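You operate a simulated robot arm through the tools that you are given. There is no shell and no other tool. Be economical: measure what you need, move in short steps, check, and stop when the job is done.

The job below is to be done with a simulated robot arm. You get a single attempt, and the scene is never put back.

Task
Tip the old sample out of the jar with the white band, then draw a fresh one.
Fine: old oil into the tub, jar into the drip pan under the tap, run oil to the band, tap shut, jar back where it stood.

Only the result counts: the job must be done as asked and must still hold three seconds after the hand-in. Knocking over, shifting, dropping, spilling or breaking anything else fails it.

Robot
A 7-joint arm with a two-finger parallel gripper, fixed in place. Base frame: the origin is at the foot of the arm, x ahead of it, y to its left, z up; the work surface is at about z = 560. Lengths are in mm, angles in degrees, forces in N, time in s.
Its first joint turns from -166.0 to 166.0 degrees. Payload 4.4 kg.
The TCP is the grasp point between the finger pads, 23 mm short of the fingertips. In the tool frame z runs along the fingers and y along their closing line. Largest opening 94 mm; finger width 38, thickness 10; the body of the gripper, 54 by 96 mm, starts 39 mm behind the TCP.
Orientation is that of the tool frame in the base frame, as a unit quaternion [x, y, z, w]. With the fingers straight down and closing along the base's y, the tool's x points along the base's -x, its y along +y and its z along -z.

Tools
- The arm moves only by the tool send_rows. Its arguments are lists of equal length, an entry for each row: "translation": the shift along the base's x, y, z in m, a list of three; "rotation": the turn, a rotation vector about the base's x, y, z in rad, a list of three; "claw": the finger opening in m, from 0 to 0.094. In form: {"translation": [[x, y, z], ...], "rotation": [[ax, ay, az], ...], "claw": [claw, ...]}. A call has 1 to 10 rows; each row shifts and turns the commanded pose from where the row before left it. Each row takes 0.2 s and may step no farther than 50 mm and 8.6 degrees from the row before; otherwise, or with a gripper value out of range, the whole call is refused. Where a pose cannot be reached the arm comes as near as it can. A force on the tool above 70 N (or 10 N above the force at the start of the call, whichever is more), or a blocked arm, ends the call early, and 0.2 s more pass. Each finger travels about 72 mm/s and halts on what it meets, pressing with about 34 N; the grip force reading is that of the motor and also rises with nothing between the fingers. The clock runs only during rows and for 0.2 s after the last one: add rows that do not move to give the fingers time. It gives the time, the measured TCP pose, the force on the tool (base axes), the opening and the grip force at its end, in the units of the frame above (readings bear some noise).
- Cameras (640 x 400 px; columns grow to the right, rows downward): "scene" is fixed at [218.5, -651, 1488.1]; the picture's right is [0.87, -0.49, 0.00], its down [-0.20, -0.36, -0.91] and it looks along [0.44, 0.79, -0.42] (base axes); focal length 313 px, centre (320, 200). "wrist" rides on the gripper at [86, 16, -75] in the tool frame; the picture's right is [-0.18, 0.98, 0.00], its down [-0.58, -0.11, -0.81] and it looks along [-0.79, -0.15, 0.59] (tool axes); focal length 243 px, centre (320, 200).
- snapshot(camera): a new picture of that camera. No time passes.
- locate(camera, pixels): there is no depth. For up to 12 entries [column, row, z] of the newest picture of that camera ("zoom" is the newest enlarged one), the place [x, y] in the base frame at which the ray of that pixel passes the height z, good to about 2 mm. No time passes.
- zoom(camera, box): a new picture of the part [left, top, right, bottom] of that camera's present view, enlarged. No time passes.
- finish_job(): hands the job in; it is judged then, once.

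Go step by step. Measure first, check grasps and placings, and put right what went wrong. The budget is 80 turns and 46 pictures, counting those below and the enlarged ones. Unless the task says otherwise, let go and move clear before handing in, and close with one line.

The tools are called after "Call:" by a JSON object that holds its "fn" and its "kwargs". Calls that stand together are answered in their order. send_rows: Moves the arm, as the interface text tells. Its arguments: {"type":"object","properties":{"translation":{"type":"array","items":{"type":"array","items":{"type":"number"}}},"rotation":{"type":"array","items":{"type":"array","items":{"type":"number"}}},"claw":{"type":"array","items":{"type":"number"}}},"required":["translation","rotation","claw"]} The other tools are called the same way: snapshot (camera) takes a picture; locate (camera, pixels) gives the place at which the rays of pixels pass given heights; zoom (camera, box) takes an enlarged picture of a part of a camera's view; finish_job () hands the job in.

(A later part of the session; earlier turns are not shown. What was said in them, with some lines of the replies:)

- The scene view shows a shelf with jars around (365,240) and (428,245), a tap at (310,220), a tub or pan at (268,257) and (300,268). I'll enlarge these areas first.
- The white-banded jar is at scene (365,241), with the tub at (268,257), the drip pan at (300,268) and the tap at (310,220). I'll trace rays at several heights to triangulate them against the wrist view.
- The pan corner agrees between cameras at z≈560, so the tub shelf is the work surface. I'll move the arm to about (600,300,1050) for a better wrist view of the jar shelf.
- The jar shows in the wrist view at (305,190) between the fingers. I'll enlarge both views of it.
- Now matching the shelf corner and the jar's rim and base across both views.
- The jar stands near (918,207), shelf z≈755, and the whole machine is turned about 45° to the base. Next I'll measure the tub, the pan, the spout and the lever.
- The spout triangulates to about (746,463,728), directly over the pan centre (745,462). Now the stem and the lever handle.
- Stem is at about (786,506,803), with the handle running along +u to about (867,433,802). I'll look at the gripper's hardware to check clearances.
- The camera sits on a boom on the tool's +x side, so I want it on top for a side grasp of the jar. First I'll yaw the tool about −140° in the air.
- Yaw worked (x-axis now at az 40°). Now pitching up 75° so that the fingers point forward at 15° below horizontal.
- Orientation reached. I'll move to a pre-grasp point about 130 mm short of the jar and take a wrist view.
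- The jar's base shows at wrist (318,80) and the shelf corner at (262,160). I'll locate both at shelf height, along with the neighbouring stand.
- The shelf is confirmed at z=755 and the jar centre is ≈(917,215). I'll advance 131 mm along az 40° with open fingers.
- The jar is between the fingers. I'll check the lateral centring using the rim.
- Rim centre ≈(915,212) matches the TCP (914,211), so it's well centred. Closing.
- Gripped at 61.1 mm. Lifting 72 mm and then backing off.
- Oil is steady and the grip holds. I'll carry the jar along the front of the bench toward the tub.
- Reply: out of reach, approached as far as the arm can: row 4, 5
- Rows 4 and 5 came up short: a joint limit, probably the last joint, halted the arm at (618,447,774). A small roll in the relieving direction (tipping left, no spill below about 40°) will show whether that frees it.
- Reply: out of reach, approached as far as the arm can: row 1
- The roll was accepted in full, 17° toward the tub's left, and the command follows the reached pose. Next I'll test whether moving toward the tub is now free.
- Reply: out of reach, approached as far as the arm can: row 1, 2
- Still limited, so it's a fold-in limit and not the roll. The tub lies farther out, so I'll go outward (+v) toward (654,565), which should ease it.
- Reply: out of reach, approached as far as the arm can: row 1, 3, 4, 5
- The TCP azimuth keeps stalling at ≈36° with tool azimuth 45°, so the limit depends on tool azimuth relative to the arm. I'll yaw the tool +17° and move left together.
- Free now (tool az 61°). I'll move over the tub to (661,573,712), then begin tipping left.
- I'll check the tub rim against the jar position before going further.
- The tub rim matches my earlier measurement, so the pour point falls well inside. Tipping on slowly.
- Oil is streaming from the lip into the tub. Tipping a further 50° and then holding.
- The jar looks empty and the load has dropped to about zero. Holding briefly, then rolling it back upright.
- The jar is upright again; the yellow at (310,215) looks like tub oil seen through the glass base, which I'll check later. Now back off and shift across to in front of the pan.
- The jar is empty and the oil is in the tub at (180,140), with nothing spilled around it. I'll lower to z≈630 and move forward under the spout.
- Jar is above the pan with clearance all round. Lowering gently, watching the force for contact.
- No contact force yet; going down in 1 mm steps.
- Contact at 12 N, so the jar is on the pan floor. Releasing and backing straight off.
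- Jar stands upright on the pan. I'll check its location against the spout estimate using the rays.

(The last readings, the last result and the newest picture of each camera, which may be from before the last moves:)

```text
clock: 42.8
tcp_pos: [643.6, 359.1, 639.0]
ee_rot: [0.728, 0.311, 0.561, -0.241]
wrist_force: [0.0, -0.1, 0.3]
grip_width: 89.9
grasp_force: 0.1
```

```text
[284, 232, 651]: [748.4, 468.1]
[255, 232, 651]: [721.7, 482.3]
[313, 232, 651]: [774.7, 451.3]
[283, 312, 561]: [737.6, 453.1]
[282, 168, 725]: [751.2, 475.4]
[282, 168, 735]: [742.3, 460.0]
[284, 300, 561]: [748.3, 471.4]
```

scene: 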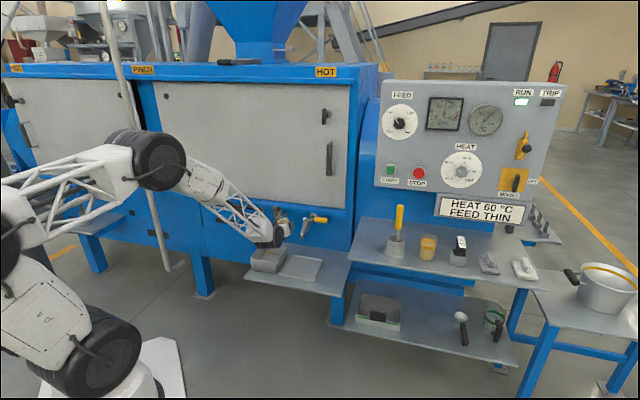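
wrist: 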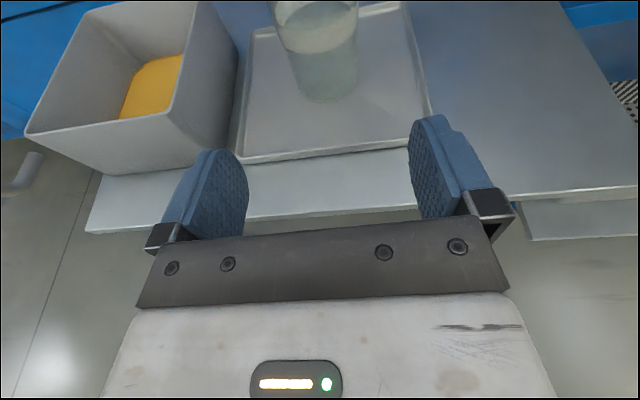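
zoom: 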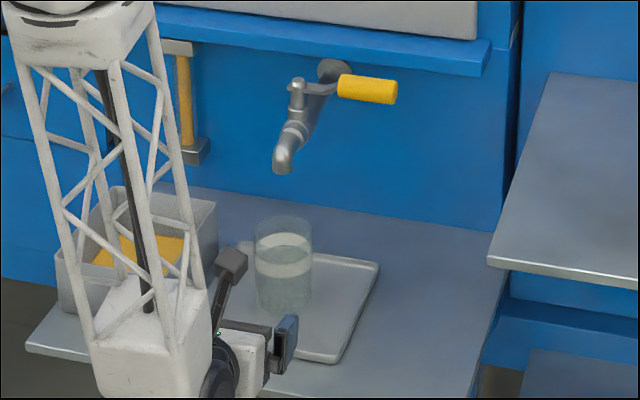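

Jar (≈745,464) and spout (≈749,470) agree to within several mm, so the stream will land inside. Now raising and turning the tool back to straight down for the lever.

Call:
{"fn": "send_rows", "kwargs": {"translation": [[-0.005, -0.005, 0.03], [-0.005, -0.005, 0.03], [-0.005, -0.005, 0.03], [-0.005, -0.005, 0.03], [0, 0, 0.03], [0, 0, 0.03], [0, 0, 0.03], [0, 0, 0.03], [0, 0, 0.03], [0, 0, 0]], "rotation": [[-0.1046, 0.101, 0], [-0.1046, 0.101, 0], [-0.1046, 0.101, 0], [-0.1046, 0.101, 0], [-0.1046, 0.101, 0], [-0.1046, 0.101, 0], [-0.1046, 0.101, 0], [-0.1046, 0.101, 0], [-0.1046, 0.101, 0], [0, 0, 0]], "claw": [0.09, 0.09, 0.09, 0.09, 0.09, 0.09, 0.09, 0.09, 0.09, 0.09]}}

Call:
{"fn": "send_rows", "kwargs": {"translation": [[0.01, 0, 0], [0.01, 0, 0], [0.01, 0, 0], [0.01, 0, 0], [0.01, 0, 0], [0.01, 0, 0], [0.01, 0, 0], [0.01, 0, 0], [0.01, 0, 0], [0.01, 0, 0]], "rotation": [[0, 0, 0.148], [0, 0, 0.148], [0, 0, 0.148], [0, 0, 0.148], [0, 0, 0.148], [0, 0, 0.148], [0, 0, 0.148], [0, 0, 0.148], [0, 0, 0.148], [0, 0, 0.148]], "claw": [0.09, 0.09, 0.09, 0.09, 0.09, 0.09, 0.09, 0.06, 0.06, 0.06]}}

Call:
{"fn": "snapshot", "kwargs": {"camera": "wrist"}}

```text
clock: 45.0
tcp_pos: [622.7, 343.6, 897.6]
ee_rot: [0.92, 0.391, 0.023, -0.026]
wrist_force: [-0.5, -0.9, -1.1]
grip_width: 89.9
grasp_force: 0.0
out of reach, approached as far as the arm can: row 7
```

```text
clock: 47.2
tcp_pos: [722.8, 340.9, 897.6]
ee_rot: [0.414, 0.91, 0.001, -0.035]
wrist_force: [0.2, -1.1, -0.4]
grip_width: 60.0
grasp_force: 0.1
```

```text
13 pictures are left
```

wrist: 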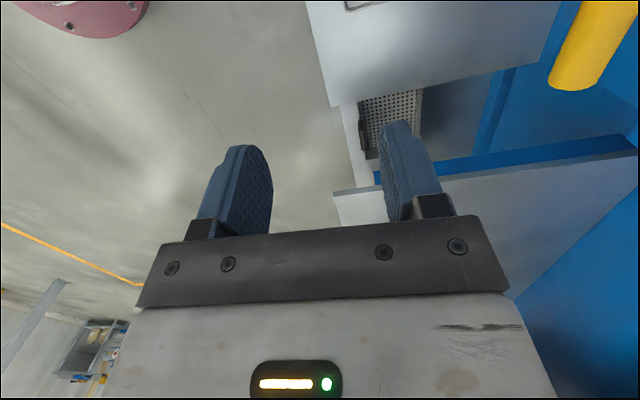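

A small residual tilt of about 4° remains; I'll correct it while moving above the lever handle at about (831,459).

Call:
{"fn": "send_rows", "kwargs": {"translation": [[0.018, 0.0197, 0], [0.018, 0.0197, 0], [0.018, 0.0197, 0], [0.018, 0.0197, 0], [0.018, 0.0197, 0], [0.018, 0.0197, 0], [0, 0, 0]], "rotation": [[-0.031, -0.063, 0], [0, 0, 0.05], [0, 0, 0], [0, 0, 0], [0, 0, 0], [0, 0, 0], [0, 0, 0]], "claw": [0.06, 0.06, 0.06, 0.06, 0.06, 0.06, 0.06]}}

Call:
{"fn": "snapshot", "kwargs": {"camera": "wrist"}}

Call:
{"fn": "zoom", "kwargs": {"camera": "scene", "box": [260, 160, 380, 260]}}

```text
clock: 48.8
tcp_pos: [831.1, 460.8, 896.1]
ee_rot: [0.392, 0.92, 0.0, -0.001]
wrist_force: [-0.8, 0.3, -0.7]
grip_width: 60.2
grasp_force: 0.2
```

```text
12 pictures are left
```

wrist: 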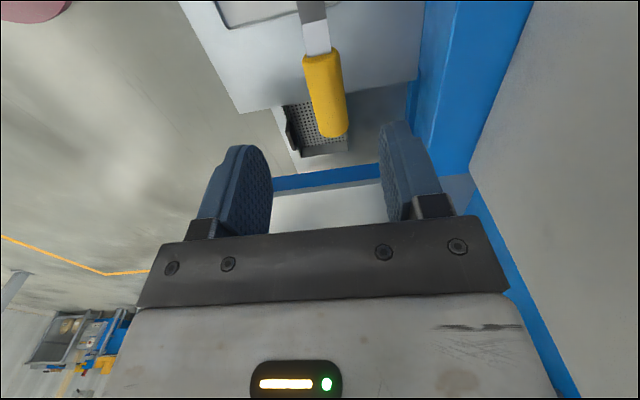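

```text
4.00 times, centred on (320, 210) of scene
```

zoom: 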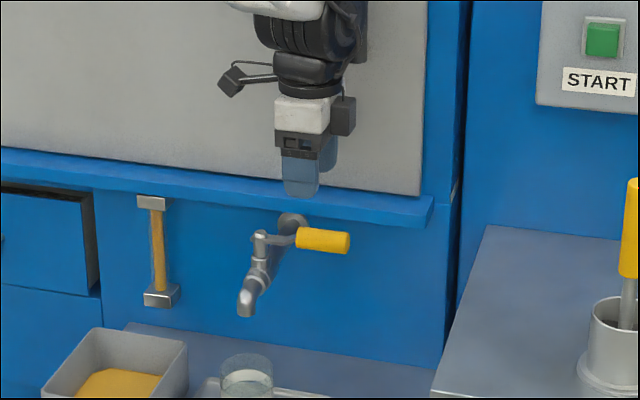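

Tool is straight down above the handle. I'll locate the handle axis in this view.

Call:
{"fn": "locate", "kwargs": {"camera": "wrist", "pixels": [[320, 55, 802], [333, 130, 802], [310, 90, 802], [342, 90, 802], [326, 90, 802], [440, 100, 802], [470, 170, 802]]}}

```text
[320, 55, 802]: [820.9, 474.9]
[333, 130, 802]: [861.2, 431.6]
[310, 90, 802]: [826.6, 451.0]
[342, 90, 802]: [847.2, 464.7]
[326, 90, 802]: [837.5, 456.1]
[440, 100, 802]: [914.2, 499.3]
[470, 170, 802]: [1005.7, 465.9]
```

Handle axis runs (821,475)→(861,432), and the TCP is about 2 mm off it. Straddling it by descending to z≈804.

Call:
{"fn": "send_rows", "kwargs": {"translation": [[0.0017, 0.0016, -0.02], [0, 0, -0.025], [0, 0, -0.02], [0, 0, -0.014], [0, 0, -0.013], [0, 0, 0]], "rotation": [[0, 0, 0], [0, 0, 0], [0, 0, 0], [0, 0, 0], [0, 0, 0], [0, 0, 0]], "claw": [0.06, 0.06, 0.06, 0.06, 0.06, 0.06]}}

Call:
{"fn": "zoom", "kwargs": {"camera": "scene", "box": [275, 190, 355, 270]}}

```text
clock: 50.2
tcp_pos: [832.1, 461.0, 804.7]
ee_rot: [0.393, 0.92, 0.001, 0.0]
wrist_force: [0.5, -1.0, 0.3]
grip_width: 60.1
grasp_force: 0.0
```

```text
5.00 times, centred on (315, 230) of scene
```

zoom: 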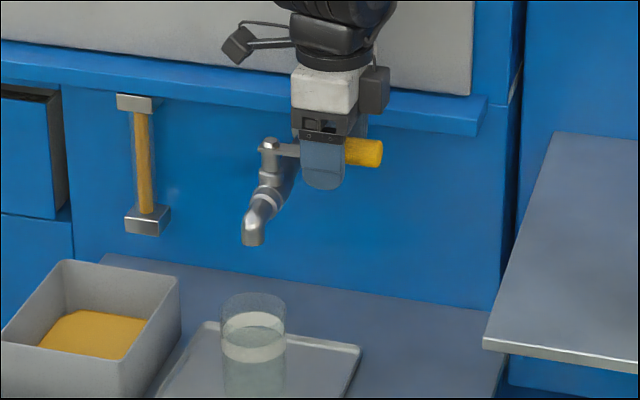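

The handle is between the fingers. I'll narrow the gap and swing the lever 24° clockwise (toward the front), then check for flow.

Call:
{"fn": "send_rows", "kwargs": {"translation": [[0, 0, 0], [0, 0, 0], [-0.007, -0.0057, 0], [-0.0077, -0.0048, 0], [-0.0083, -0.0037, 0]], "rotation": [[0, 0, 0], [0, 0, 0], [0, 0, -0.1396], [0, 0, -0.1396], [0, 0, -0.1396]], "claw": [0.036, 0.034, 0.034, 0.034, 0.034]}}

Call:
{"fn": "zoom", "kwargs": {"camera": "scene", "box": [275, 190, 355, 270]}}

```text
clock: 51.4
tcp_pos: [808.8, 447.0, 805.9]
ee_rot: [0.576, 0.817, 0.0, 0.0]
wrist_force: [0.6, 0.4, 0.6]
grip_width: 34.6
grasp_force: 0.6
```

```text
5.00 times, centred on (315, 230) of scene
```

zoom: 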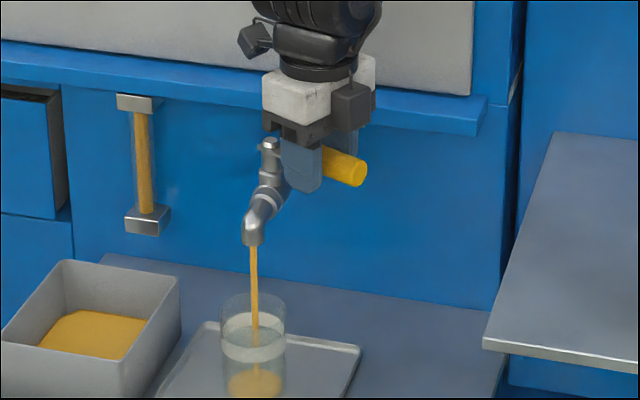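

Flow has started and the stream falls inside the jar. I'll hold for a short time and measure the level.

Call:
{"fn": "send_rows", "kwargs": {"translation": [[0, 0, 0], [0, 0, 0]], "rotation": [[0, 0, 0], [0, 0, 0]], "claw": [0.034, 0.034]}}

Call:
{"fn": "zoom", "kwargs": {"camera": "scene", "box": [285, 235, 325, 280]}}

```text
clock: 52.0
tcp_pos: [809.3, 447.2, 805.7]
ee_rot: [0.575, 0.818, 0.0, 0.001]
wrist_force: [1.2, -0.5, 0.5]
grip_width: 34.3
grasp_force: 0.0
```

```text
8.89 times, centred on (305, 258) of scene
```

zoom: 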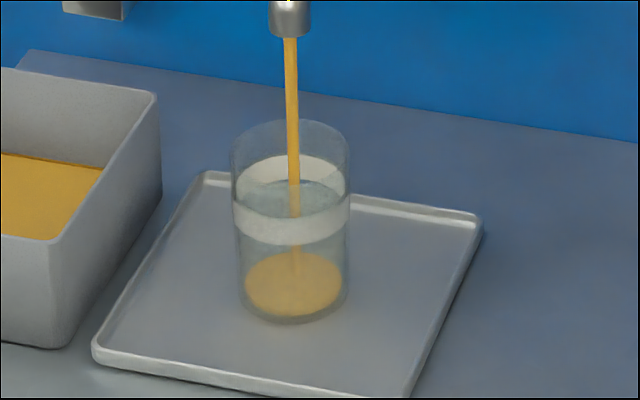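

The level is about 4 mm up; the band's front spans roughly 44–61 mm above the base. I'll hold 2.2 s more to get the flow rate.

Call:
{"fn": "send_rows", "kwargs": {"translation": [[0, 0, 0], [0, 0, 0], [0, 0, 0], [0, 0, 0], [0, 0, 0], [0, 0, 0], [0, 0, 0], [0, 0, 0], [0, 0, 0], [0, 0, 0]], "rotation": [[0, 0, 0], [0, 0, 0], [0, 0, 0], [0, 0, 0], [0, 0, 0], [0, 0, 0], [0, 0, 0], [0, 0, 0], [0, 0, 0], [0, 0, 0]], "claw": [0.034, 0.034, 0.034, 0.034, 0.034, 0.034, 0.034, 0.034, 0.034, 0.034]}}

Call:
{"fn": "zoom", "kwargs": {"camera": "scene", "box": [285, 235, 325, 280]}}

```text
clock: 54.2
tcp_pos: [808.9, 446.0, 804.6]
ee_rot: [0.575, 0.818, 0.0, 0.0]
wrist_force: [1.1, -0.3, -0.8]
grip_width: 33.8
grasp_force: 0.2
```

```text
8.89 times, centred on (305, 258) of scene
```

zoom: 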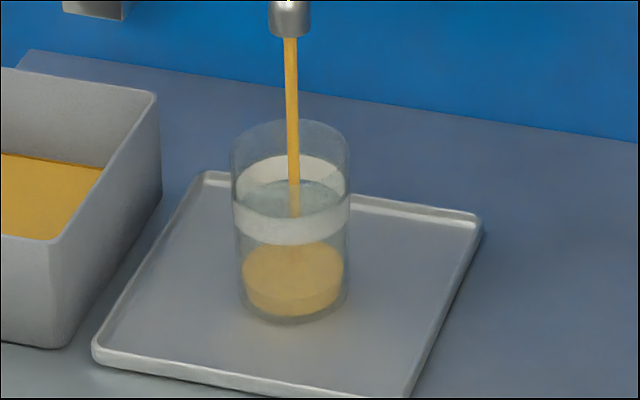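

Rising about 3 mm/s. Running three more holds (6.6 s), then checking.

Call:
{"fn": "send_rows", "kwargs": {"translation": [[0, 0, 0], [0, 0, 0], [0, 0, 0], [0, 0, 0], [0, 0, 0], [0, 0, 0], [0, 0, 0], [0, 0, 0], [0, 0, 0], [0, 0, 0]], "rotation": [[0, 0, 0], [0, 0, 0], [0, 0, 0], [0, 0, 0], [0, 0, 0], [0, 0, 0], [0, 0, 0], [0, 0, 0], [0, 0, 0], [0, 0, 0]], "claw": [0.034, 0.034, 0.034, 0.034, 0.034, 0.034, 0.034, 0.034, 0.034, 0.034]}}

Call:
{"fn": "send_rows", "kwargs": {"translation": [[0, 0, 0], [0, 0, 0], [0, 0, 0], [0, 0, 0], [0, 0, 0], [0, 0, 0], [0, 0, 0], [0, 0, 0], [0, 0, 0], [0, 0, 0]], "rotation": [[0, 0, 0], [0, 0, 0], [0, 0, 0], [0, 0, 0], [0, 0, 0], [0, 0, 0], [0, 0, 0], [0, 0, 0], [0, 0, 0], [0, 0, 0]], "claw": [0.034, 0.034, 0.034, 0.034, 0.034, 0.034, 0.034, 0.034, 0.034, 0.034]}}

Call:
{"fn": "send_rows", "kwargs": {"translation": [[0, 0, 0], [0, 0, 0], [0, 0, 0], [0, 0, 0], [0, 0, 0], [0, 0, 0], [0, 0, 0], [0, 0, 0], [0, 0, 0], [0, 0, 0]], "rotation": [[0, 0, 0], [0, 0, 0], [0, 0, 0], [0, 0, 0], [0, 0, 0], [0, 0, 0], [0, 0, 0], [0, 0, 0], [0, 0, 0], [0, 0, 0]], "claw": [0.034, 0.034, 0.034, 0.034, 0.034, 0.034, 0.034, 0.034, 0.034, 0.034]}}

Call:
{"fn": "zoom", "kwargs": {"camera": "scene", "box": [285, 235, 325, 280]}}

```text
clock: 56.4
tcp_pos: [810.2, 446.6, 805.6]
ee_rot: [0.575, 0.818, 0.0, 0.001]
wrist_force: [-1.8, 0.4, 1.1]
grip_width: 34.2
grasp_force: 0.2
```

```text
clock: 58.6
tcp_pos: [809.5, 448.4, 805.8]
ee_rot: [0.575, 0.818, 0.001, 0.0]
wrist_force: [0.7, 0.2, 0.4]
grip_width: 34.0
grasp_force: 0.1
```

```text
clock: 60.8
tcp_pos: [808.0, 446.6, 805.6]
ee_rot: [0.574, 0.819, 0.0, 0.0]
wrist_force: [0.7, -1.2, 0.4]
grip_width: 34.0
grasp_force: 0.0
```

```text
8.89 times, centred on (305, 258) of scene
```

zoom: 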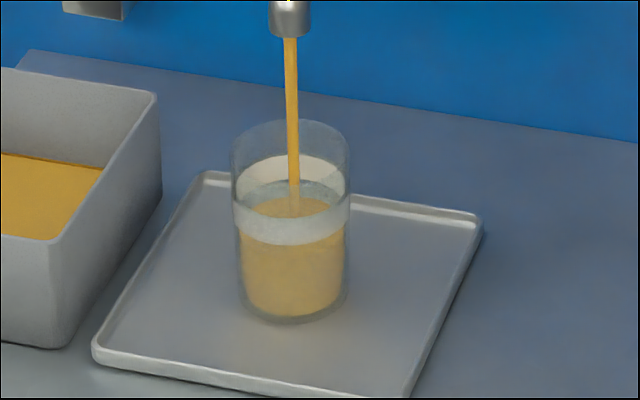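

The oil's back edge is at y≈197; the band's back runs ~181 to 155, and it rises ≈3.4 mm/s. About 4 s more, then straight into closing the lever with a small overshoot for the slack.

Call:
{"fn": "send_rows", "kwargs": {"translation": [[0, 0, 0], [0, 0, 0], [0, 0, 0], [0, 0, 0], [0, 0, 0], [0, 0, 0], [0, 0, 0], [0, 0, 0], [0, 0, 0], [0, 0, 0]], "rotation": [[0, 0, 0], [0, 0, 0], [0, 0, 0], [0, 0, 0], [0, 0, 0], [0, 0, 0], [0, 0, 0], [0, 0, 0], [0, 0, 0], [0, 0, 0]], "claw": [0.034, 0.034, 0.034, 0.034, 0.034, 0.034, 0.034, 0.034, 0.034, 0.034]}}

Call:
{"fn": "send_rows", "kwargs": {"translation": [[0, 0, 0], [0, 0, 0], [0, 0, 0], [0, 0, 0], [0, 0, 0], [0.0083, 0.0037, 0], [0.0077, 0.0048, 0], [0.007, 0.0057, 0], [0.0036, 0.0036, 0], [0, 0, 0]], "rotation": [[0, 0, 0], [0, 0, 0], [0, 0, 0], [0, 0, 0], [0, 0, 0], [0, 0, 0.1396], [0, 0, 0.1396], [0, 0, 0.1396], [0, 0, 0.05], [0, 0, 0]], "claw": [0.034, 0.034, 0.034, 0.034, 0.034, 0.034, 0.034, 0.034, 0.034, 0.034]}}

Call:
{"fn": "zoom", "kwargs": {"camera": "scene", "box": [275, 200, 355, 280]}}

```text
clock: 63.0
tcp_pos: [808.6, 447.2, 804.7]
ee_rot: [0.575, 0.818, 0.0, 0.0]
wrist_force: [0.0, 0.1, 0.4]
grip_width: 33.9
grasp_force: 0.1
```

```text
clock: 65.2
tcp_pos: [835.7, 465.4, 805.5]
ee_rot: [0.368, 0.93, 0.001, -0.001]
wrist_force: [0.0, 0.0, 0.0]
grip_width: 34.4
grasp_force: 0.2
```

```text
5.00 times, centred on (315, 240) of scene
```

zoom: 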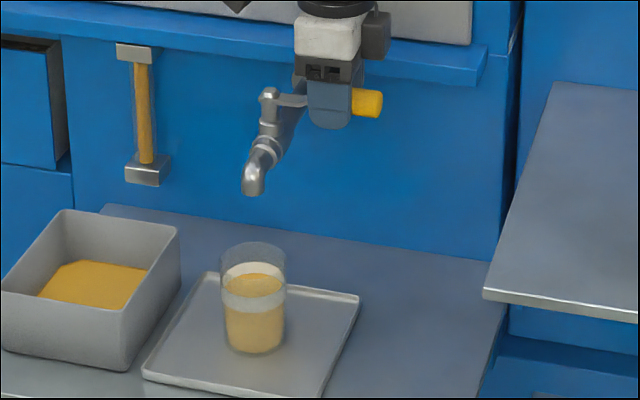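

The stream has stopped and the oil level sits within the band. I'll nudge the lever a little further to make sure it's against its shut stop.

Call:
{"fn": "send_rows", "kwargs": {"translation": [[0.0014, 0.0014, 0], [0.0014, 0.0014, 0], [0, 0, 0]], "rotation": [[0, 0, 0.03], [0, 0, 0.03], [0, 0, 0]], "claw": [0.034, 0.034, 0.034]}}

Call:
{"fn": "send_rows", "kwargs": {"translation": [[-0.002, -0.002, 0], [0, 0, 0], [0, 0, 0], [0, 0, 0]], "rotation": [[0, 0, 0], [0, 0, 0], [0, 0, 0], [0, 0, 0]], "claw": [0.045, 0.06, 0.06, 0.06]}}

Call:
{"fn": "send_rows", "kwargs": {"translation": [[0, 0, 0.02], [0, 0, 0.03], [0, 0, 0.03], [0, 0, 0.02], [-0.02, -0.02, 0], [-0.03, -0.03, 0], [-0.03, -0.03, 0], [-0.03, -0.03, 0], [0, 0, 0]], "rotation": [[0, 0, 0], [0, 0, 0], [0, 0, 0], [0, 0, 0], [0, 0, 0], [0, 0, 0], [0, 0, 0], [0, 0, 0], [0, 0, 0]], "claw": [0.06, 0.06, 0.06, 0.06, 0.06, 0.06, 0.06, 0.06, 0.06]}}

Call:
{"fn": "zoom", "kwargs": {"camera": "scene", "box": [280, 205, 340, 280]}}

```text
clock: 66.0
tcp_pos: [838.0, 468.3, 805.5]
ee_rot: [0.341, 0.94, -0.001, -0.001]
wrist_force: [-19.8, -5.4, 3.5]
grip_width: 41.7
grasp_force: 7.6
```

```text
clock: 67.0
tcp_pos: [835.8, 465.6, 806.6]
ee_rot: [0.341, 0.94, 0.001, 0.0]
wrist_force: [0.0, 0.4, 0.0]
grip_width: 59.8
grasp_force: 0.1
```

```text
clock: 69.0
tcp_pos: [727.0, 354.9, 904.7]
ee_rot: [0.341, 0.94, 0.0, 0.0]
wrist_force: [0.1, -0.5, 0.3]
grip_width: 59.9
grasp_force: 0.0
```

```text
5.33 times, centred on (310, 242) of scene
```

zoom: 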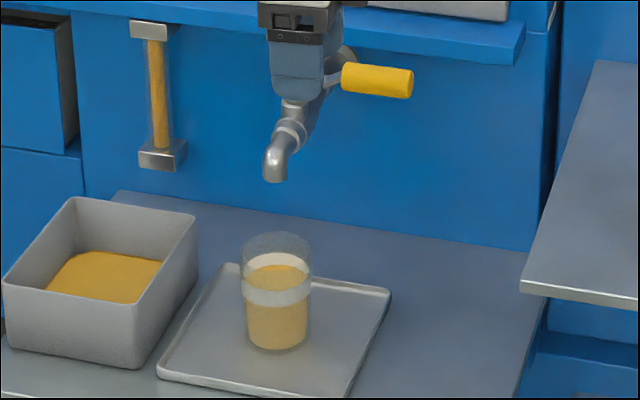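

The lever met its stop at 20 N and is shut. I'll take a close look at the level against the band.

Call:
{"fn": "zoom", "kwargs": {"camera": "scene", "box": [294, 245, 318, 275]}}

```text
13.33 times, centred on (306, 260) of scene
```

zoom: 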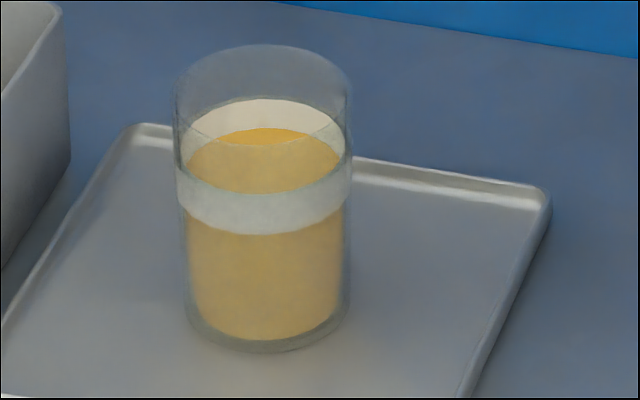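

The oil is in the band but only about a quarter of the way up it. A very short top-up (~2–3 mm) will centre it more safely, so I'm returning to the lever.

Call:
{"fn": "send_rows", "kwargs": {"translation": [[0.026, 0.0265, 0], [0.026, 0.0265, 0], [0.026, 0.0265, 0], [0.027, 0.0265, 0], [0, 0, -0.03], [0, 0, -0.03], [0, 0, -0.025], [0, 0, -0.0145], [0, 0, 0], [0, 0, 0]], "rotation": [[0, 0, -0.053], [0, 0, -0.053], [0, 0, 0], [0, 0, 0], [0, 0, 0], [0, 0, 0], [0, 0, 0], [0, 0, 0], [0, 0, 0], [0, 0, 0]], "claw": [0.06, 0.06, 0.06, 0.06, 0.06, 0.06, 0.06, 0.06, 0.034, 0.034]}}

```text
clock: 71.2
tcp_pos: [831.9, 461.6, 805.4]
ee_rot: [0.39, 0.921, 0.0, -0.001]
wrist_force: [-1.2, -0.8, 1.2]
grip_width: 34.0
grasp_force: 0.1
```

Call:
{"fn": "send_rows", "kwargs": {"translation": [[-0.007, -0.0057, 0], [-0.0077, -0.0048, 0], [-0.0083, -0.0037, 0], [0, 0, 0], [0.0083, 0.0037, 0], [0.0077, 0.0048, 0], [0.007, 0.0057, 0], [0.0036, 0.0036, 0], [0.0014, 0.0014, 0], [0.0014, 0.0014, 0]], "rotation": [[0, 0, -0.1396], [0, 0, -0.1396], [0, 0, -0.1396], [0, 0, 0], [0, 0, 0.1396], [0, 0, 0.1396], [0, 0, 0.1396], [0, 0, 0.05], [0, 0, 0.03], [0, 0, 0.03]], "claw": [0.034, 0.034, 0.034, 0.034, 0.034, 0.034, 0.034, 0.034, 0.034, 0.034]}}

Call:
{"fn": "send_rows", "kwargs": {"translation": [[-0.002, -0.002, 0], [0, 0, 0], [0, 0, 0], [0, 0, 0.02], [0, 0, 0.03], [0, 0, 0.03], [0, 0, 0.02]], "rotation": [[0, 0, 0], [0, 0, 0], [0, 0, 0], [0, 0, 0], [0, 0, 0], [0, 0, 0], [0, 0, 0]], "claw": [0.045, 0.06, 0.06, 0.06, 0.06, 0.06, 0.06]}}

Call:
{"fn": "zoom", "kwargs": {"camera": "scene", "box": [290, 210, 340, 275]}}

```text
clock: 73.4
tcp_pos: [836.1, 468.6, 806.1]
ee_rot: [0.339, 0.941, 0.0, 0.0]
wrist_force: [-20.1, -4.4, 4.5]
grip_width: 41.5
grasp_force: 8.5
```

```text
clock: 75.0
tcp_pos: [836.7, 466.5, 906.8]
ee_rot: [0.339, 0.941, -0.001, 0.0]
wrist_force: [0.9, -0.4, -0.5]
grip_width: 59.9
grasp_force: 0.1
```

```text
6.15 times, centred on (315, 242) of scene
```

zoom: 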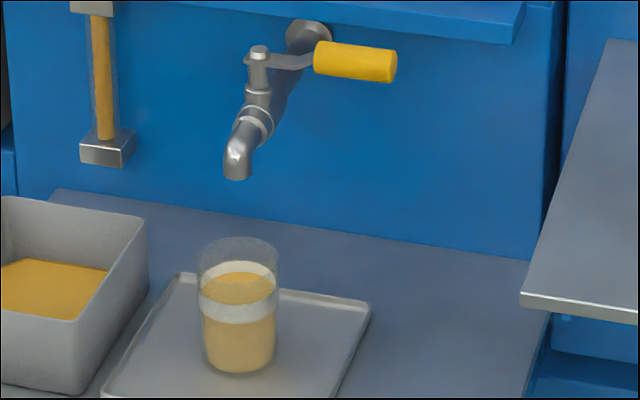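

Oil is now mid-band, the tap is shut, and the lever is where it started. Now retreating and turning the tool back to the side-grasp pose.

Call:
{"fn": "send_rows", "kwargs": {"translation": [[-0.027, -0.027, 0], [-0.027, -0.027, 0], [-0.027, -0.027, 0], [-0.027, -0.027, 0], [-0.005, -0.0165, 0], [-0.005, -0.0165, 0], [-0.005, -0.0165, 0], [-0.005, -0.0165, 0], [-0.005, -0.0165, 0], [-0.005, -0.0165, 0]], "rotation": [[0, 0, 0], [0, 0, -0.148], [0, 0, -0.148], [0, 0, -0.148], [0, 0, -0.148], [0, 0, -0.148], [0, 0, -0.148], [0, 0, -0.148], [0, 0, -0.148], [0, 0, -0.148]], "claw": [0.09, 0.09, 0.09, 0.09, 0.09, 0.09, 0.09, 0.09, 0.09, 0.09]}}

Call:
{"fn": "send_rows", "kwargs": {"translation": [[0, 0, 0], [0, 0, 0], [0, 0, 0], [0, 0, -0.015], [0, 0, -0.015], [0, 0, -0.015], [0, 0, -0.015], [0, 0, -0.015], [0, 0, -0.015], [0, 0, -0.015]], "rotation": [[0, 0, -0.148], [0, 0, -0.148], [0, 0, -0.014], [0.1051, -0.1005, 0], [0.1051, -0.1005, 0], [0.1051, -0.1005, 0], [0.1051, -0.1005, 0], [0.1051, -0.1005, 0], [0.1051, -0.1005, 0], [0.1051, -0.1005, 0]], "claw": [0.09, 0.09, 0.09, 0.09, 0.09, 0.09, 0.09, 0.09, 0.09, 0.09]}}

Call:
{"fn": "send_rows", "kwargs": {"translation": [[0, 0, -0.015], [0, 0, -0.015], [0, 0, 0]], "rotation": [[0.1051, -0.1005, 0], [0.1051, -0.1005, 0], [0, 0, 0]], "claw": [0.09, 0.09, 0.09]}}

```text
clock: 77.2
tcp_pos: [697.3, 259.9, 905.3]
ee_rot: [0.848, 0.53, 0.0, 0.0]
wrist_force: [-0.5, 0.6, -0.6]
grip_width: 89.9
grasp_force: 0.1
```

```text
clock: 79.4
tcp_pos: [699.1, 260.4, 801.7]
ee_rot: [0.803, 0.342, 0.449, -0.192]
wrist_force: [-0.6, -0.6, -1.2]
grip_width: 89.8
grasp_force: 0.1
```

```text
clock: 80.2
tcp_pos: [697.7, 259.7, 771.5]
ee_rot: [0.729, 0.312, 0.56, -0.24]
wrist_force: [-0.7, 0.0, 0.2]
grip_width: 90.1
grasp_force: 0.1
```

Pose matches the earlier grasp orientation. Moving to the pre-grasp point in front of the pan.

Call:
{"fn": "send_rows", "kwargs": {"translation": [[-0.009, 0.0164, -0.0221], [-0.009, 0.0164, -0.0221], [-0.009, 0.0164, -0.0221], [-0.009, 0.0164, -0.0221], [-0.009, 0.0164, -0.0221], [-0.009, 0.0164, -0.0221], [0, 0, 0]], "rotation": [[0, 0, 0], [0, 0, 0], [0, 0, 0], [0, 0, 0], [0, 0, 0], [0, 0, 0], [0, 0, 0]], "claw": [0.09, 0.09, 0.09, 0.09, 0.09, 0.09, 0.09]}}

```text
clock: 81.8
tcp_pos: [645.0, 358.3, 638.2]
ee_rot: [0.73, 0.311, 0.559, -0.239]
wrist_force: [-0.8, 1.0, -0.6]
grip_width: 90.1
grasp_force: 0.0
```

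Advancing to the same grasp point as before and closing.

Call:
{"fn": "send_rows", "kwargs": {"translation": [[0.02, 0.0205, -0.019], [0.02, 0.0205, -0.01], [0.02, 0.0205, -0.0045], [0.02, 0.0205, 0], [0.0187, 0.0202, 0], [0, 0, 0], [0, 0, 0], [0, 0, 0], [0, 0, 0]], "rotation": [[0, 0, 0], [0, 0, 0], [0, 0, 0], [0, 0, 0], [0, 0, 0], [0, 0, 0], [0, 0, 0], [0, 0, 0], [0, 0, 0]], "claw": [0.09, 0.09, 0.09, 0.09, 0.09, 0.09, 0.07, 0.05, 0.05]}}

```text
clock: 82.9
tcp_pos: [725.8, 441.9, 604.5]
ee_rot: [0.731, 0.311, 0.558, -0.239]
wrist_force: [-58.3, -41.1, 68.4]
grip_width: 90.1
grasp_force: 0.0
stopped in row 5: the force on the tool passed its limit (the readings are from after the stop); the commanded pose is now the measured one
```

Force stop at 25 mm short (force back and upward). I need to see what was touched before moving.

Call:
{"fn": "snapshot", "kwargs": {"camera": "wrist"}}

```text
1 pictures are left
```

wrist: 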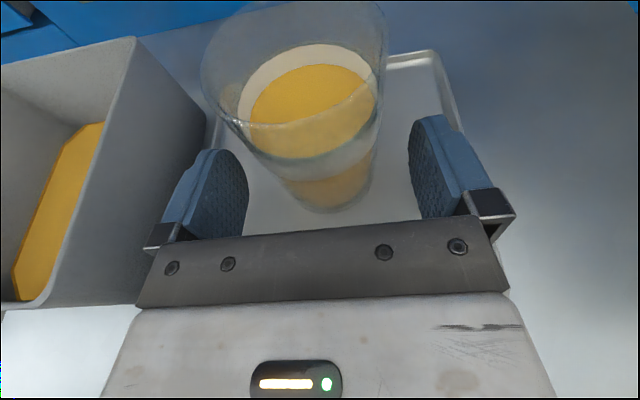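

The jar stands untouched between the pads. I'll check with this picture whether the tub or pan has shifted.

Call:
{"fn": "locate", "kwargs": {"camera": "wrist", "pixels": [[45, 300, 620], [135, 40, 620], [10, 308, 620], [430, 52, 572], [465, 160, 572], [330, 212, 561], [287, 190, 561], [374, 185, 561]]}}

```text
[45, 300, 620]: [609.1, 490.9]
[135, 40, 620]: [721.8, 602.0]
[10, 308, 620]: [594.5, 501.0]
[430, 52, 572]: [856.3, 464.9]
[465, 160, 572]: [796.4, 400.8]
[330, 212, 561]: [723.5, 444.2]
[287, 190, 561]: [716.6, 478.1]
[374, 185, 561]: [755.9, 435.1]
```

Nothing appears displaced. The contact was probably under the wrist, so I'll ease back and up and check that the force clears.

Call:
{"fn": "send_rows", "kwargs": {"translation": [[-0.004, -0.004, 0.002], [0, 0, 0.006], [0, 0, 0.006], [0, 0, 0]], "rotation": [[0, 0, 0], [0, 0, 0], [0, 0, 0], [0, 0, 0]], "claw": [0.09, 0.09, 0.09, 0.09]}}

```text
clock: 83.9
tcp_pos: [722.6, 439.1, 617.9]
ee_rot: [0.732, 0.311, 0.557, -0.238]
wrist_force: [0.0, -0.1, 0.2]
grip_width: 90.1
grasp_force: 0.0
```

Force cleared. Advancing slowly at z≈618, gripping a bit higher on the jar.

Call:
{"fn": "send_rows", "kwargs": {"translation": [[0.005, 0.0052, 0], [0.005, 0.0052, 0], [0, 0, 0]], "rotation": [[0, 0, 0], [0, 0, 0], [0, 0, 0]], "claw": [0.09, 0.09, 0.09]}}

Call:
{"fn": "send_rows", "kwargs": {"translation": [[0.005, 0.0052, 0], [0.005, 0.0052, 0], [0, 0, 0]], "rotation": [[0, 0, 0], [0, 0, 0], [0, 0, 0]], "claw": [0.09, 0.09, 0.09]}}

```text
clock: 84.7
tcp_pos: [733.4, 450.6, 617.7]
ee_rot: [0.731, 0.311, 0.558, -0.239]
wrist_force: [0.6, -0.2, 0.9]
grip_width: 90.0
grasp_force: 0.0
```

```text
clock: 85.5
tcp_pos: [741.6, 461.5, 618.7]
ee_rot: [0.731, 0.311, 0.558, -0.239]
wrist_force: [-0.8, 0.4, 0.7]
grip_width: 89.8
grasp_force: 0.1
```

At the jar with no contact. A 2 mm lateral trim, then closing.

Call:
{"fn": "send_rows", "kwargs": {"translation": [[0.0016, -0.0014, 0], [0, 0, 0], [0, 0, 0], [0, 0, 0], [0, 0, 0]], "rotation": [[0, 0, 0], [0, 0, 0], [0, 0, 0], [0, 0, 0], [0, 0, 0]], "claw": [0.085, 0.07, 0.05, 0.05, 0.05]}}

```text
clock: 86.7
tcp_pos: [744.2, 459.3, 617.5]
ee_rot: [0.731, 0.311, 0.558, -0.238]
wrist_force: [0.1, -0.5, 0.4]
grip_width: 61.6
grasp_force: 34.5
```

Gripped at 61.6 mm. Lifting 20 mm clear of the pan rim and backing out gently.

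Call:
{"fn": "send_rows", "kwargs": {"translation": [[0, 0, 0.006], [0, 0, 0.008], [0, 0, 0.008], [-0.01, -0.01, 0], [-0.018, -0.018, 0], [-0.02, -0.02, 0], [-0.02, -0.02, 0], [-0.018, -0.018, 0], [-0.01, -0.01, 0], [0, 0, 0]], "rotation": [[0, 0, 0], [0, 0, 0], [0, 0, 0], [0, 0, 0], [0, 0, 0], [0, 0, 0], [0, 0, 0], [0, 0, 0], [0, 0, 0], [0, 0, 0]], "claw": [0.05, 0.05, 0.05, 0.05, 0.05, 0.05, 0.05, 0.05, 0.05, 0.05]}}

Call:
{"fn": "send_rows", "kwargs": {"translation": [[0.005, -0.007, 0.012], [0.01, -0.013, 0.024], [0.012, -0.015, 0.028], [0.012, -0.015, 0.028], [0.012, -0.015, 0.028], [0.012, -0.015, 0.028], [0.012, -0.015, 0.028], [0.012, -0.015, 0.025], [0.012, -0.015, 0.018], [0.012, -0.015, 0.01]], "rotation": [[0, 0, -0.011], [0, 0, -0.011], [0, 0, -0.011], [0, 0, -0.011], [0, 0, -0.011], [0, 0, -0.011], [0, 0, -0.011], [0, 0, -0.011], [0, 0, -0.011], [0, 0, -0.011]], "claw": [0.05, 0.05, 0.05, 0.05, 0.05, 0.05, 0.05, 0.05, 0.05, 0.05]}}

```text
clock: 88.9
tcp_pos: [648.9, 362.7, 639.8]
ee_rot: [0.732, 0.311, 0.557, -0.238]
wrist_force: [-0.1, 0.5, -1.2]
grip_width: 61.9
grasp_force: 33.9
```

```text
clock: 91.1
tcp_pos: [760.0, 222.7, 869.2]
ee_rot: [0.747, 0.27, 0.571, -0.207]
wrist_force: [0.6, 0.7, -1.9]
grip_width: 61.7
grasp_force: 33.5
```

All steady. Moving to in front of the jar's original spot, then forward above it.

Call:
{"fn": "send_rows", "kwargs": {"translation": [[0.01, -0.015, 0.002], [0.0145, -0.0215, 0.004], [0.0145, -0.0215, 0.004], [0.0145, -0.0215, 0.004], [0.0095, -0.0142, 0.002], [0, 0, 0]], "rotation": [[0, 0, 0], [0, 0, 0], [0, 0, 0], [0, 0, 0], [0, 0, 0], [0, 0, 0]], "claw": [0.05, 0.05, 0.05, 0.05, 0.05, 0.05]}}

Call:
{"fn": "send_rows", "kwargs": {"translation": [[0.01, 0.009, 0], [0.0175, 0.016, 0], [0.018, 0.0162, 0], [0.018, 0.0162, 0], [0.0175, 0.016, 0], [0.0097, 0.0088, 0], [0, 0, 0]], "rotation": [[0, 0, 0], [0, 0, 0], [0, 0, 0], [0, 0, 0], [0, 0, 0], [0, 0, 0], [0, 0, 0]], "claw": [0.05, 0.05, 0.05, 0.05, 0.05, 0.05, 0.05]}}

```text
clock: 92.5
tcp_pos: [823.0, 129.4, 886.1]
ee_rot: [0.747, 0.271, 0.57, -0.208]
wrist_force: [0.2, 0.0, -1.5]
grip_width: 61.9
grasp_force: 34.0
```

```text
clock: 94.1
tcp_pos: [913.5, 211.7, 884.7]
ee_rot: [0.747, 0.27, 0.57, -0.208]
wrist_force: [0.8, -0.1, -2.9]
grip_width: 62.0
grasp_force: 34.3
```

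At (913.5,211.7), matching the original grasp xy. Lowering to just above the expected contact (~813.5).

Call:
{"fn": "send_rows", "kwargs": {"translation": [[0, 0, -0.012], [0, 0, -0.018], [0, 0, -0.018], [0, 0, -0.012], [0, 0, -0.006], [0, 0, 0]], "rotation": [[0, 0, 0], [0, 0, 0], [0, 0, 0], [0, 0, 0], [0, 0, 0], [0, 0, 0]], "claw": [0.05, 0.05, 0.05, 0.05, 0.05, 0.05]}}

Call:
{"fn": "send_rows", "kwargs": {"translation": [[0, 0, -0.002], [0, 0, 0]], "rotation": [[0, 0, 0], [0, 0, 0]], "claw": [0.05, 0.05]}}

Call:
{"fn": "send_rows", "kwargs": {"translation": [[0, 0, -0.0015], [0, 0, 0]], "rotation": [[0, 0, 0], [0, 0, 0]], "claw": [0.05, 0.05]}}

```text
clock: 95.5
tcp_pos: [913.5, 211.5, 818.7]
ee_rot: [0.747, 0.27, 0.571, -0.208]
wrist_force: [0.2, 0.2, -1.6]
grip_width: 61.8
grasp_force: 34.2
```

```text
clock: 96.1
tcp_pos: [913.6, 212.1, 817.2]
ee_rot: [0.747, 0.27, 0.571, -0.208]
wrist_force: [0.0, 0.1, -2.0]
grip_width: 61.9
grasp_force: 34.7
```

```text
clock: 96.7
tcp_pos: [912.8, 212.2, 816.4]
ee_rot: [0.747, 0.269, 0.572, -0.207]
wrist_force: [0.1, -0.9, -1.7]
grip_width: 61.8
grasp_force: 33.8
```

Call:
{"fn": "send_rows", "kwargs": {"translation": [[0, 0, -0.0012], [0, 0, 0]], "rotation": [[0, 0, 0], [0, 0, 0]], "claw": [0.05, 0.05]}}

Call:
{"fn": "send_rows", "kwargs": {"translation": [[0, 0, -0.001], [0, 0, 0]], "rotation": [[0, 0, 0], [0, 0, 0]], "claw": [0.05, 0.05]}}

```text
clock: 97.3
tcp_pos: [913.5, 211.5, 814.7]
ee_rot: [0.747, 0.27, 0.571, -0.208]
wrist_force: [-0.2, -0.3, -2.5]
grip_width: 61.9
grasp_force: 34.1
```

```text
clock: 97.9
tcp_pos: [913.6, 210.8, 813.2]
ee_rot: [0.747, 0.269, 0.571, -0.206]
wrist_force: [0.6, 0.3, -2.0]
grip_width: 61.9
grasp_force: 33.6
```

No contact yet at 813.2; continuing in 1 mm steps.

Call:
{"fn": "send_rows", "kwargs": {"translation": [[0, 0, -0.001], [0, 0, 0]], "rotation": [[0, 0, 0], [0, 0, 0]], "claw": [0.05, 0.05]}}

Call:
{"fn": "send_rows", "kwargs": {"translation": [[0, 0, -0.001], [0, 0, 0]], "rotation": [[0, 0, 0], [0, 0, 0]], "claw": [0.05, 0.05]}}

```text
clock: 98.5
tcp_pos: [913.3, 212.1, 814.1]
ee_rot: [0.747, 0.27, 0.571, -0.208]
wrist_force: [0.3, 0.0, 3.4]
grip_width: 61.7
grasp_force: 34.2
```

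```text
clock: 99.1
tcp_pos: [914.1, 212.0, 812.4]
ee_rot: [0.746, 0.271, 0.572, -0.208]
wrist_force: [-1.6, -0.7, 13.5]
grip_width: 62.0
grasp_force: 33.8
```

Contact at 13 N, so the jar is down. Releasing and backing straight out.

Call:
{"fn": "send_rows", "kwargs": {"translation": [[0, 0, 0], [0, 0, 0], [0, 0, 0], [-0.015, -0.0126, 0], [-0.02, -0.0168, 0], [-0.02, -0.0168, 0], [-0.025, -0.021, 0], [-0.025, -0.021, 0.01], [-0.02, -0.0168, 0.02], [0, 0, 0]], "rotation": [[0, 0, 0], [0, 0, 0], [0, 0, 0], [0, 0, 0], [0, 0, 0], [0, 0, 0], [0, 0, 0], [0, 0, 0], [0, 0, 0], [0, 0, 0]], "claw": [0.075, 0.09, 0.09, 0.09, 0.09, 0.09, 0.09, 0.09, 0.09, 0.09]}}

Call:
{"fn": "zoom", "kwargs": {"camera": "scene", "box": [240, 195, 420, 300]}}

```text
clock: 101.3
tcp_pos: [789.1, 106.0, 840.5]
ee_rot: [0.747, 0.27, 0.571, -0.208]
wrist_force: [-1.0, -0.2, -0.1]
grip_width: 90.1
grasp_force: 0.1
```

```text
3.56 times, centred on (330, 248) of scene
```

zoom: 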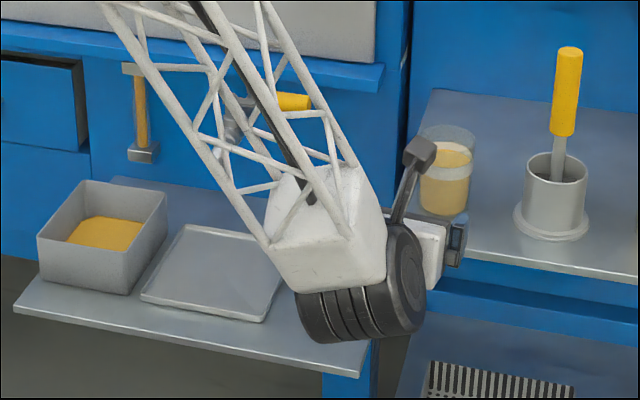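

The jar stands upright at its original pixel (≈365,250) with the oil in the band. The tub and pan are unmoved, the lever is shut, and the arm is clear, so I'm handing in.

Call:
{"fn": "finish_job", "kwargs": {}}

```text
The job is handed in.
```

The old oil is in the tub, the white-banded jar is filled to mid-band and back where it stood, and the tap is shut. On the way back in for the jar, the gripper hit its force limit once and I backed off; the pictures afterwards showed nothing moved or spilled.
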